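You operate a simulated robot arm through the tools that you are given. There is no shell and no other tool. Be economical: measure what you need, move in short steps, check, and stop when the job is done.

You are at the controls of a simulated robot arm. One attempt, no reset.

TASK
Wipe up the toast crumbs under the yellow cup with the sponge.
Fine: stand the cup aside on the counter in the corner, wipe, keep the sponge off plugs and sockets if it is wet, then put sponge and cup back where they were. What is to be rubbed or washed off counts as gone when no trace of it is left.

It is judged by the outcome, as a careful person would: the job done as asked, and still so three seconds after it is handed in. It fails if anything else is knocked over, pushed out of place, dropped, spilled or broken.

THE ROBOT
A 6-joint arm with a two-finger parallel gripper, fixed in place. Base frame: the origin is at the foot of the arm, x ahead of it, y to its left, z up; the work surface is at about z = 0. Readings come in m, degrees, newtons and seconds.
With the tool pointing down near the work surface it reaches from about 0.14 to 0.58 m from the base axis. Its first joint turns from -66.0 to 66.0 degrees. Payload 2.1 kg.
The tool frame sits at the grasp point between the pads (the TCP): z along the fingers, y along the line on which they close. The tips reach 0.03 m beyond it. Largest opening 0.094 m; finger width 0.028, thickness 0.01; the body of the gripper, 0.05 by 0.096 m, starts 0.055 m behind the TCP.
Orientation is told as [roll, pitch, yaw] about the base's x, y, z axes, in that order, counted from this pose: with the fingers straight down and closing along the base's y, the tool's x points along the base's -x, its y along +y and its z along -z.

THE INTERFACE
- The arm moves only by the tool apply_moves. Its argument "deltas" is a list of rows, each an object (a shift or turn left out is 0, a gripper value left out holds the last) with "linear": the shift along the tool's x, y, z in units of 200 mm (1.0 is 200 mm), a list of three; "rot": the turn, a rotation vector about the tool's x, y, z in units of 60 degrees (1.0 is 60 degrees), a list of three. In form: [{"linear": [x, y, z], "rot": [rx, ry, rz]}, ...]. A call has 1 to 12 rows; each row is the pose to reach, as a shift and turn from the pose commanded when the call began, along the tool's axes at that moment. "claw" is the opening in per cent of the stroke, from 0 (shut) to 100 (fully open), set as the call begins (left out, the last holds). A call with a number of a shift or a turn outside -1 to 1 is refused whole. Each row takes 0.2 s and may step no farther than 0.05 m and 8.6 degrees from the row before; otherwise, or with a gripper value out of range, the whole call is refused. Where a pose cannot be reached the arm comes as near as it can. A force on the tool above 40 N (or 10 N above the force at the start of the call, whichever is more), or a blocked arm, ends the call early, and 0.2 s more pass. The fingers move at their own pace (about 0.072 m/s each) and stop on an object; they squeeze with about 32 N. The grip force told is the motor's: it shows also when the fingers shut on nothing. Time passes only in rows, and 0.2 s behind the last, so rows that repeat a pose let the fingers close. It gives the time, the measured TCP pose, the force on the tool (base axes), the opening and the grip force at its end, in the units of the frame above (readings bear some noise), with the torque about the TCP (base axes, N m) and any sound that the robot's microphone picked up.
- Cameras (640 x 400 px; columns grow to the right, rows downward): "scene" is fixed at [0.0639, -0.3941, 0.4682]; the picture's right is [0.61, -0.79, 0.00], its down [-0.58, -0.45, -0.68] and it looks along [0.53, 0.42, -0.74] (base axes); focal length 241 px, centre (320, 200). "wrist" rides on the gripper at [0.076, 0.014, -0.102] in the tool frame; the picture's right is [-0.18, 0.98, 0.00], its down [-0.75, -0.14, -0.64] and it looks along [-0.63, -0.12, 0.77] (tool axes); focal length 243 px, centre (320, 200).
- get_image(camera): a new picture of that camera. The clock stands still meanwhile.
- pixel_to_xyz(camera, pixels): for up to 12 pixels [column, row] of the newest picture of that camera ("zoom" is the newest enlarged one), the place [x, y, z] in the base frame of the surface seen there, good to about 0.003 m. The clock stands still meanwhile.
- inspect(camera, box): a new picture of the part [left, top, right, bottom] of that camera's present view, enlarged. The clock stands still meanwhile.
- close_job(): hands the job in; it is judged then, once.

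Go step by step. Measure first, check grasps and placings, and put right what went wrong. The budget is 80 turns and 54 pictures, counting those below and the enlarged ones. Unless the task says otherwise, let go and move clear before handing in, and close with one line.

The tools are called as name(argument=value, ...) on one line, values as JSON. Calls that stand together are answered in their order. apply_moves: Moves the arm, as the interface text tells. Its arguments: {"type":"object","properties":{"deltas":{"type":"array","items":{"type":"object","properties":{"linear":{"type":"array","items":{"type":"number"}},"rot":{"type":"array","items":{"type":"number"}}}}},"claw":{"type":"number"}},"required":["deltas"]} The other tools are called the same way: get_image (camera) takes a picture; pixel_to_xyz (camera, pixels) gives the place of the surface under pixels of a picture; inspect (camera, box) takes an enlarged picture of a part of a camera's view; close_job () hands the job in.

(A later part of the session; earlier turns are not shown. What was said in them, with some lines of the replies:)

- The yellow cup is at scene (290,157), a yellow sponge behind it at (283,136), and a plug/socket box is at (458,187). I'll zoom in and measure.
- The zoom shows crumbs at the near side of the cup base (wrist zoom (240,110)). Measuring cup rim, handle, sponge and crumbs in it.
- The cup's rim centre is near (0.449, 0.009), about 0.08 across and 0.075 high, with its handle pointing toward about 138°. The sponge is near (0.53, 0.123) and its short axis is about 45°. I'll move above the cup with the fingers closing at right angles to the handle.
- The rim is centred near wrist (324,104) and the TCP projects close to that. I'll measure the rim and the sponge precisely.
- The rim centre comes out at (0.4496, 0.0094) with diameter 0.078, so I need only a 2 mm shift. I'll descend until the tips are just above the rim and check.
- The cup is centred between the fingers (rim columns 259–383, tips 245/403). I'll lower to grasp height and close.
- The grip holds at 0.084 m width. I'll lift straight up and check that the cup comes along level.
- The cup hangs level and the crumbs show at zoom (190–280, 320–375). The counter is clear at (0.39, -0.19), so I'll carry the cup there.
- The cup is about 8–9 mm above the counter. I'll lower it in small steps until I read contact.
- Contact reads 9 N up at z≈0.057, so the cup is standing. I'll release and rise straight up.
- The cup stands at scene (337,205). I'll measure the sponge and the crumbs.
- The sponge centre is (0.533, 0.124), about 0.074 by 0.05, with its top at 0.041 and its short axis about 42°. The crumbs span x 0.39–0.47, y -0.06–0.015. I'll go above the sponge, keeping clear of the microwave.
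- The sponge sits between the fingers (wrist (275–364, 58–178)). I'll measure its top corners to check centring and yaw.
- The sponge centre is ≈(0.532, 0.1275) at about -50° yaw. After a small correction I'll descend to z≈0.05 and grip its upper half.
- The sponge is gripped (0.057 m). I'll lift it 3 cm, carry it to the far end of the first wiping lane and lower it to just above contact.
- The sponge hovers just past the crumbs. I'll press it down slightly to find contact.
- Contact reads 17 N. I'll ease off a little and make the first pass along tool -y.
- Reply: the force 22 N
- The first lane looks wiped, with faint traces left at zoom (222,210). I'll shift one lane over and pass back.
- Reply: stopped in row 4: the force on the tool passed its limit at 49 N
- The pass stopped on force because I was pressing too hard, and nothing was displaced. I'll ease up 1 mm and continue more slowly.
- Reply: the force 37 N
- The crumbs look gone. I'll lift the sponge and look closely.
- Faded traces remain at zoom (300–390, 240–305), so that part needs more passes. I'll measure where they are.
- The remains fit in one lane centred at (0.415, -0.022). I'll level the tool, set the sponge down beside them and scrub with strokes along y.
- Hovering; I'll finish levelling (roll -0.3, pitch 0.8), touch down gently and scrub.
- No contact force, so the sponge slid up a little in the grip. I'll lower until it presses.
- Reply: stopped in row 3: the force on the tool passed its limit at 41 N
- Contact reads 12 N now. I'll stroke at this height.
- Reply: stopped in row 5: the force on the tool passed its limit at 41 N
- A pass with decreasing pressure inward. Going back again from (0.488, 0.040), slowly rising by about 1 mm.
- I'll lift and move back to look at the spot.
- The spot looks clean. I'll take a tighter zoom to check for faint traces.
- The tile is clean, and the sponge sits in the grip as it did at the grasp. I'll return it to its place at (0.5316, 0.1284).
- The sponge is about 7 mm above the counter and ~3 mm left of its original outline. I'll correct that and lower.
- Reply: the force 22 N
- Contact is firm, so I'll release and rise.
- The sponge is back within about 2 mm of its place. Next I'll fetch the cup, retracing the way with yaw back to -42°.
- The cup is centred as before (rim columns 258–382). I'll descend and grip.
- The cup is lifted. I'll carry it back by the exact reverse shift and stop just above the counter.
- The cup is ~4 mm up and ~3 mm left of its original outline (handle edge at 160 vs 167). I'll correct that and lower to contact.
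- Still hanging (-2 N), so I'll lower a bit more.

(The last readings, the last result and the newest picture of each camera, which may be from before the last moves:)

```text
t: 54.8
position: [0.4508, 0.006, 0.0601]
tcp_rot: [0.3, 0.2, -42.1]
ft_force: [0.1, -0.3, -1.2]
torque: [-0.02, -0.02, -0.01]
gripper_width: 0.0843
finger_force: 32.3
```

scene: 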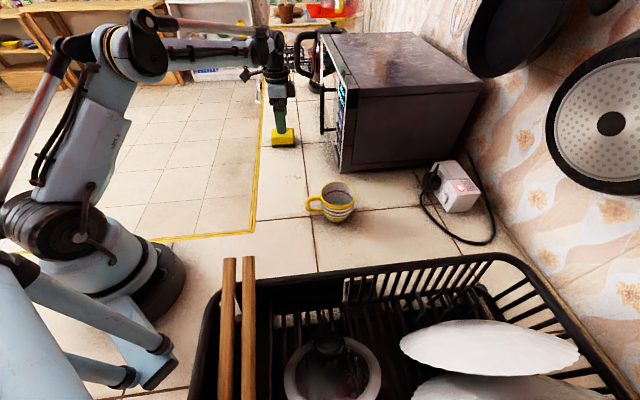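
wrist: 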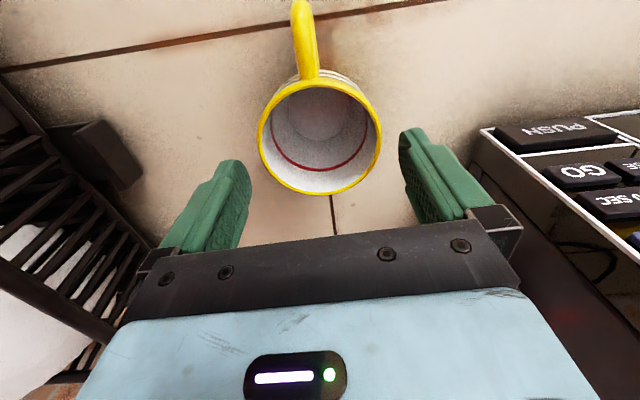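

apply_moves(deltas=[{"linear": [0, 0, 0.004]}, {"linear": [0, 0, 0.004]}])

inspect(camera="scene", box=[260, 120, 324, 190])

```text
t: 55.4
position: [0.4511, 0.0066, 0.0595]
tcp_rot: [0.3, 0.1, -41.9]
ft_force: [-0.4, 0.3, 1.0]
torque: [0.15, -0.03, 0.02]
gripper_width: 0.0845
finger_force: 32.0
```

```text
5.71 times, centred on (292, 155) of scene
```

zoom: 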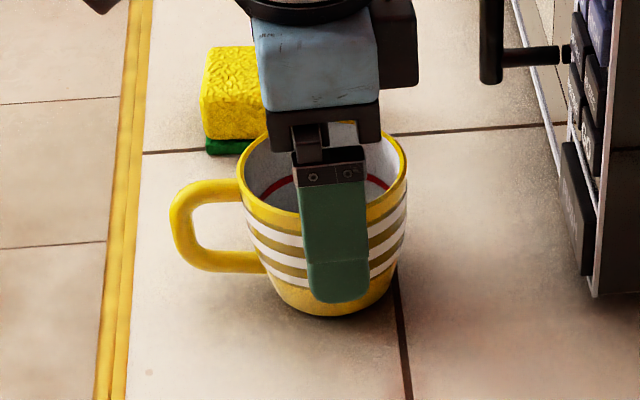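

The cup is touching down within ~2 mm of its original outline. I'll release and rise.

apply_moves(deltas=[{}, {}, {}], claw=100)

apply_moves(deltas=[{"linear": [0, 0, -0.15]}, {"linear": [0, 0, -0.35]}, {"linear": [0, 0, -0.6]}, {"linear": [0.15, -0.1, -0.75]}, {"linear": [0.35, -0.2, -0.75]}, {"linear": [0.55, -0.3, -0.75]}, {"linear": [0.55, -0.3, -0.75]}])

get_image(camera="scene")

inspect(camera="scene", box=[260, 120, 324, 190])

get_image(camera="wrist")

```text
t: 56.2
position: [0.4502, 0.0053, 0.0608]
tcp_rot: [0.4, 0.1, -42.0]
ft_force: [-0.7, -0.7, 0.0]
torque: [-0.04, 0.01, 0.04]
gripper_width: 0.0941
finger_force: 0.0
```

```text
t: 57.8
position: [0.3275, 0.0344, 0.2101]
tcp_rot: [0.3, 0.1, -41.9]
ft_force: [-0.9, 0.3, 0.3]
torque: [-0.01, 0.02, -0.01]
gripper_width: 0.0939
finger_force: 0.1
```

```text
22 pictures are left
```

scene: 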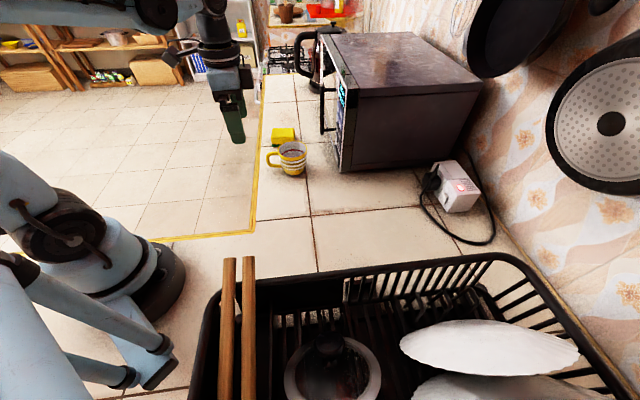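

```text
5.71 times, centred on (292, 155) of scene
```

zoom: 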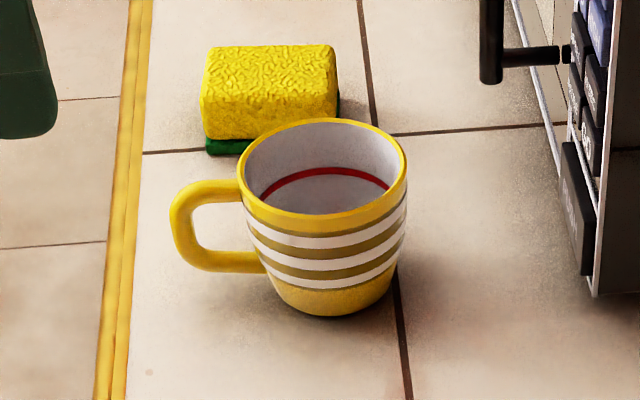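

```text
20 pictures are left
```

wrist: 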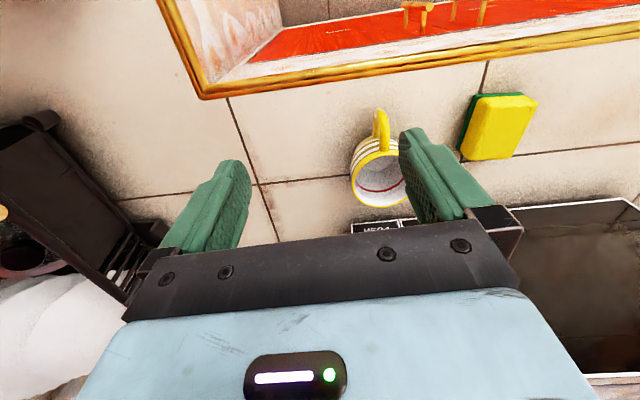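

The latest views show no crumbs, and the cup and sponge stand back within about 2–3 mm of their original places. The arm is clear, so I'm handing in.

close_job()

```text
The job is handed in.
```

The toast crumbs are wiped up with no trace visible in the close-up pictures, and the cup and sponge are back within about 2–3 mm of where they were; nothing else was touched.
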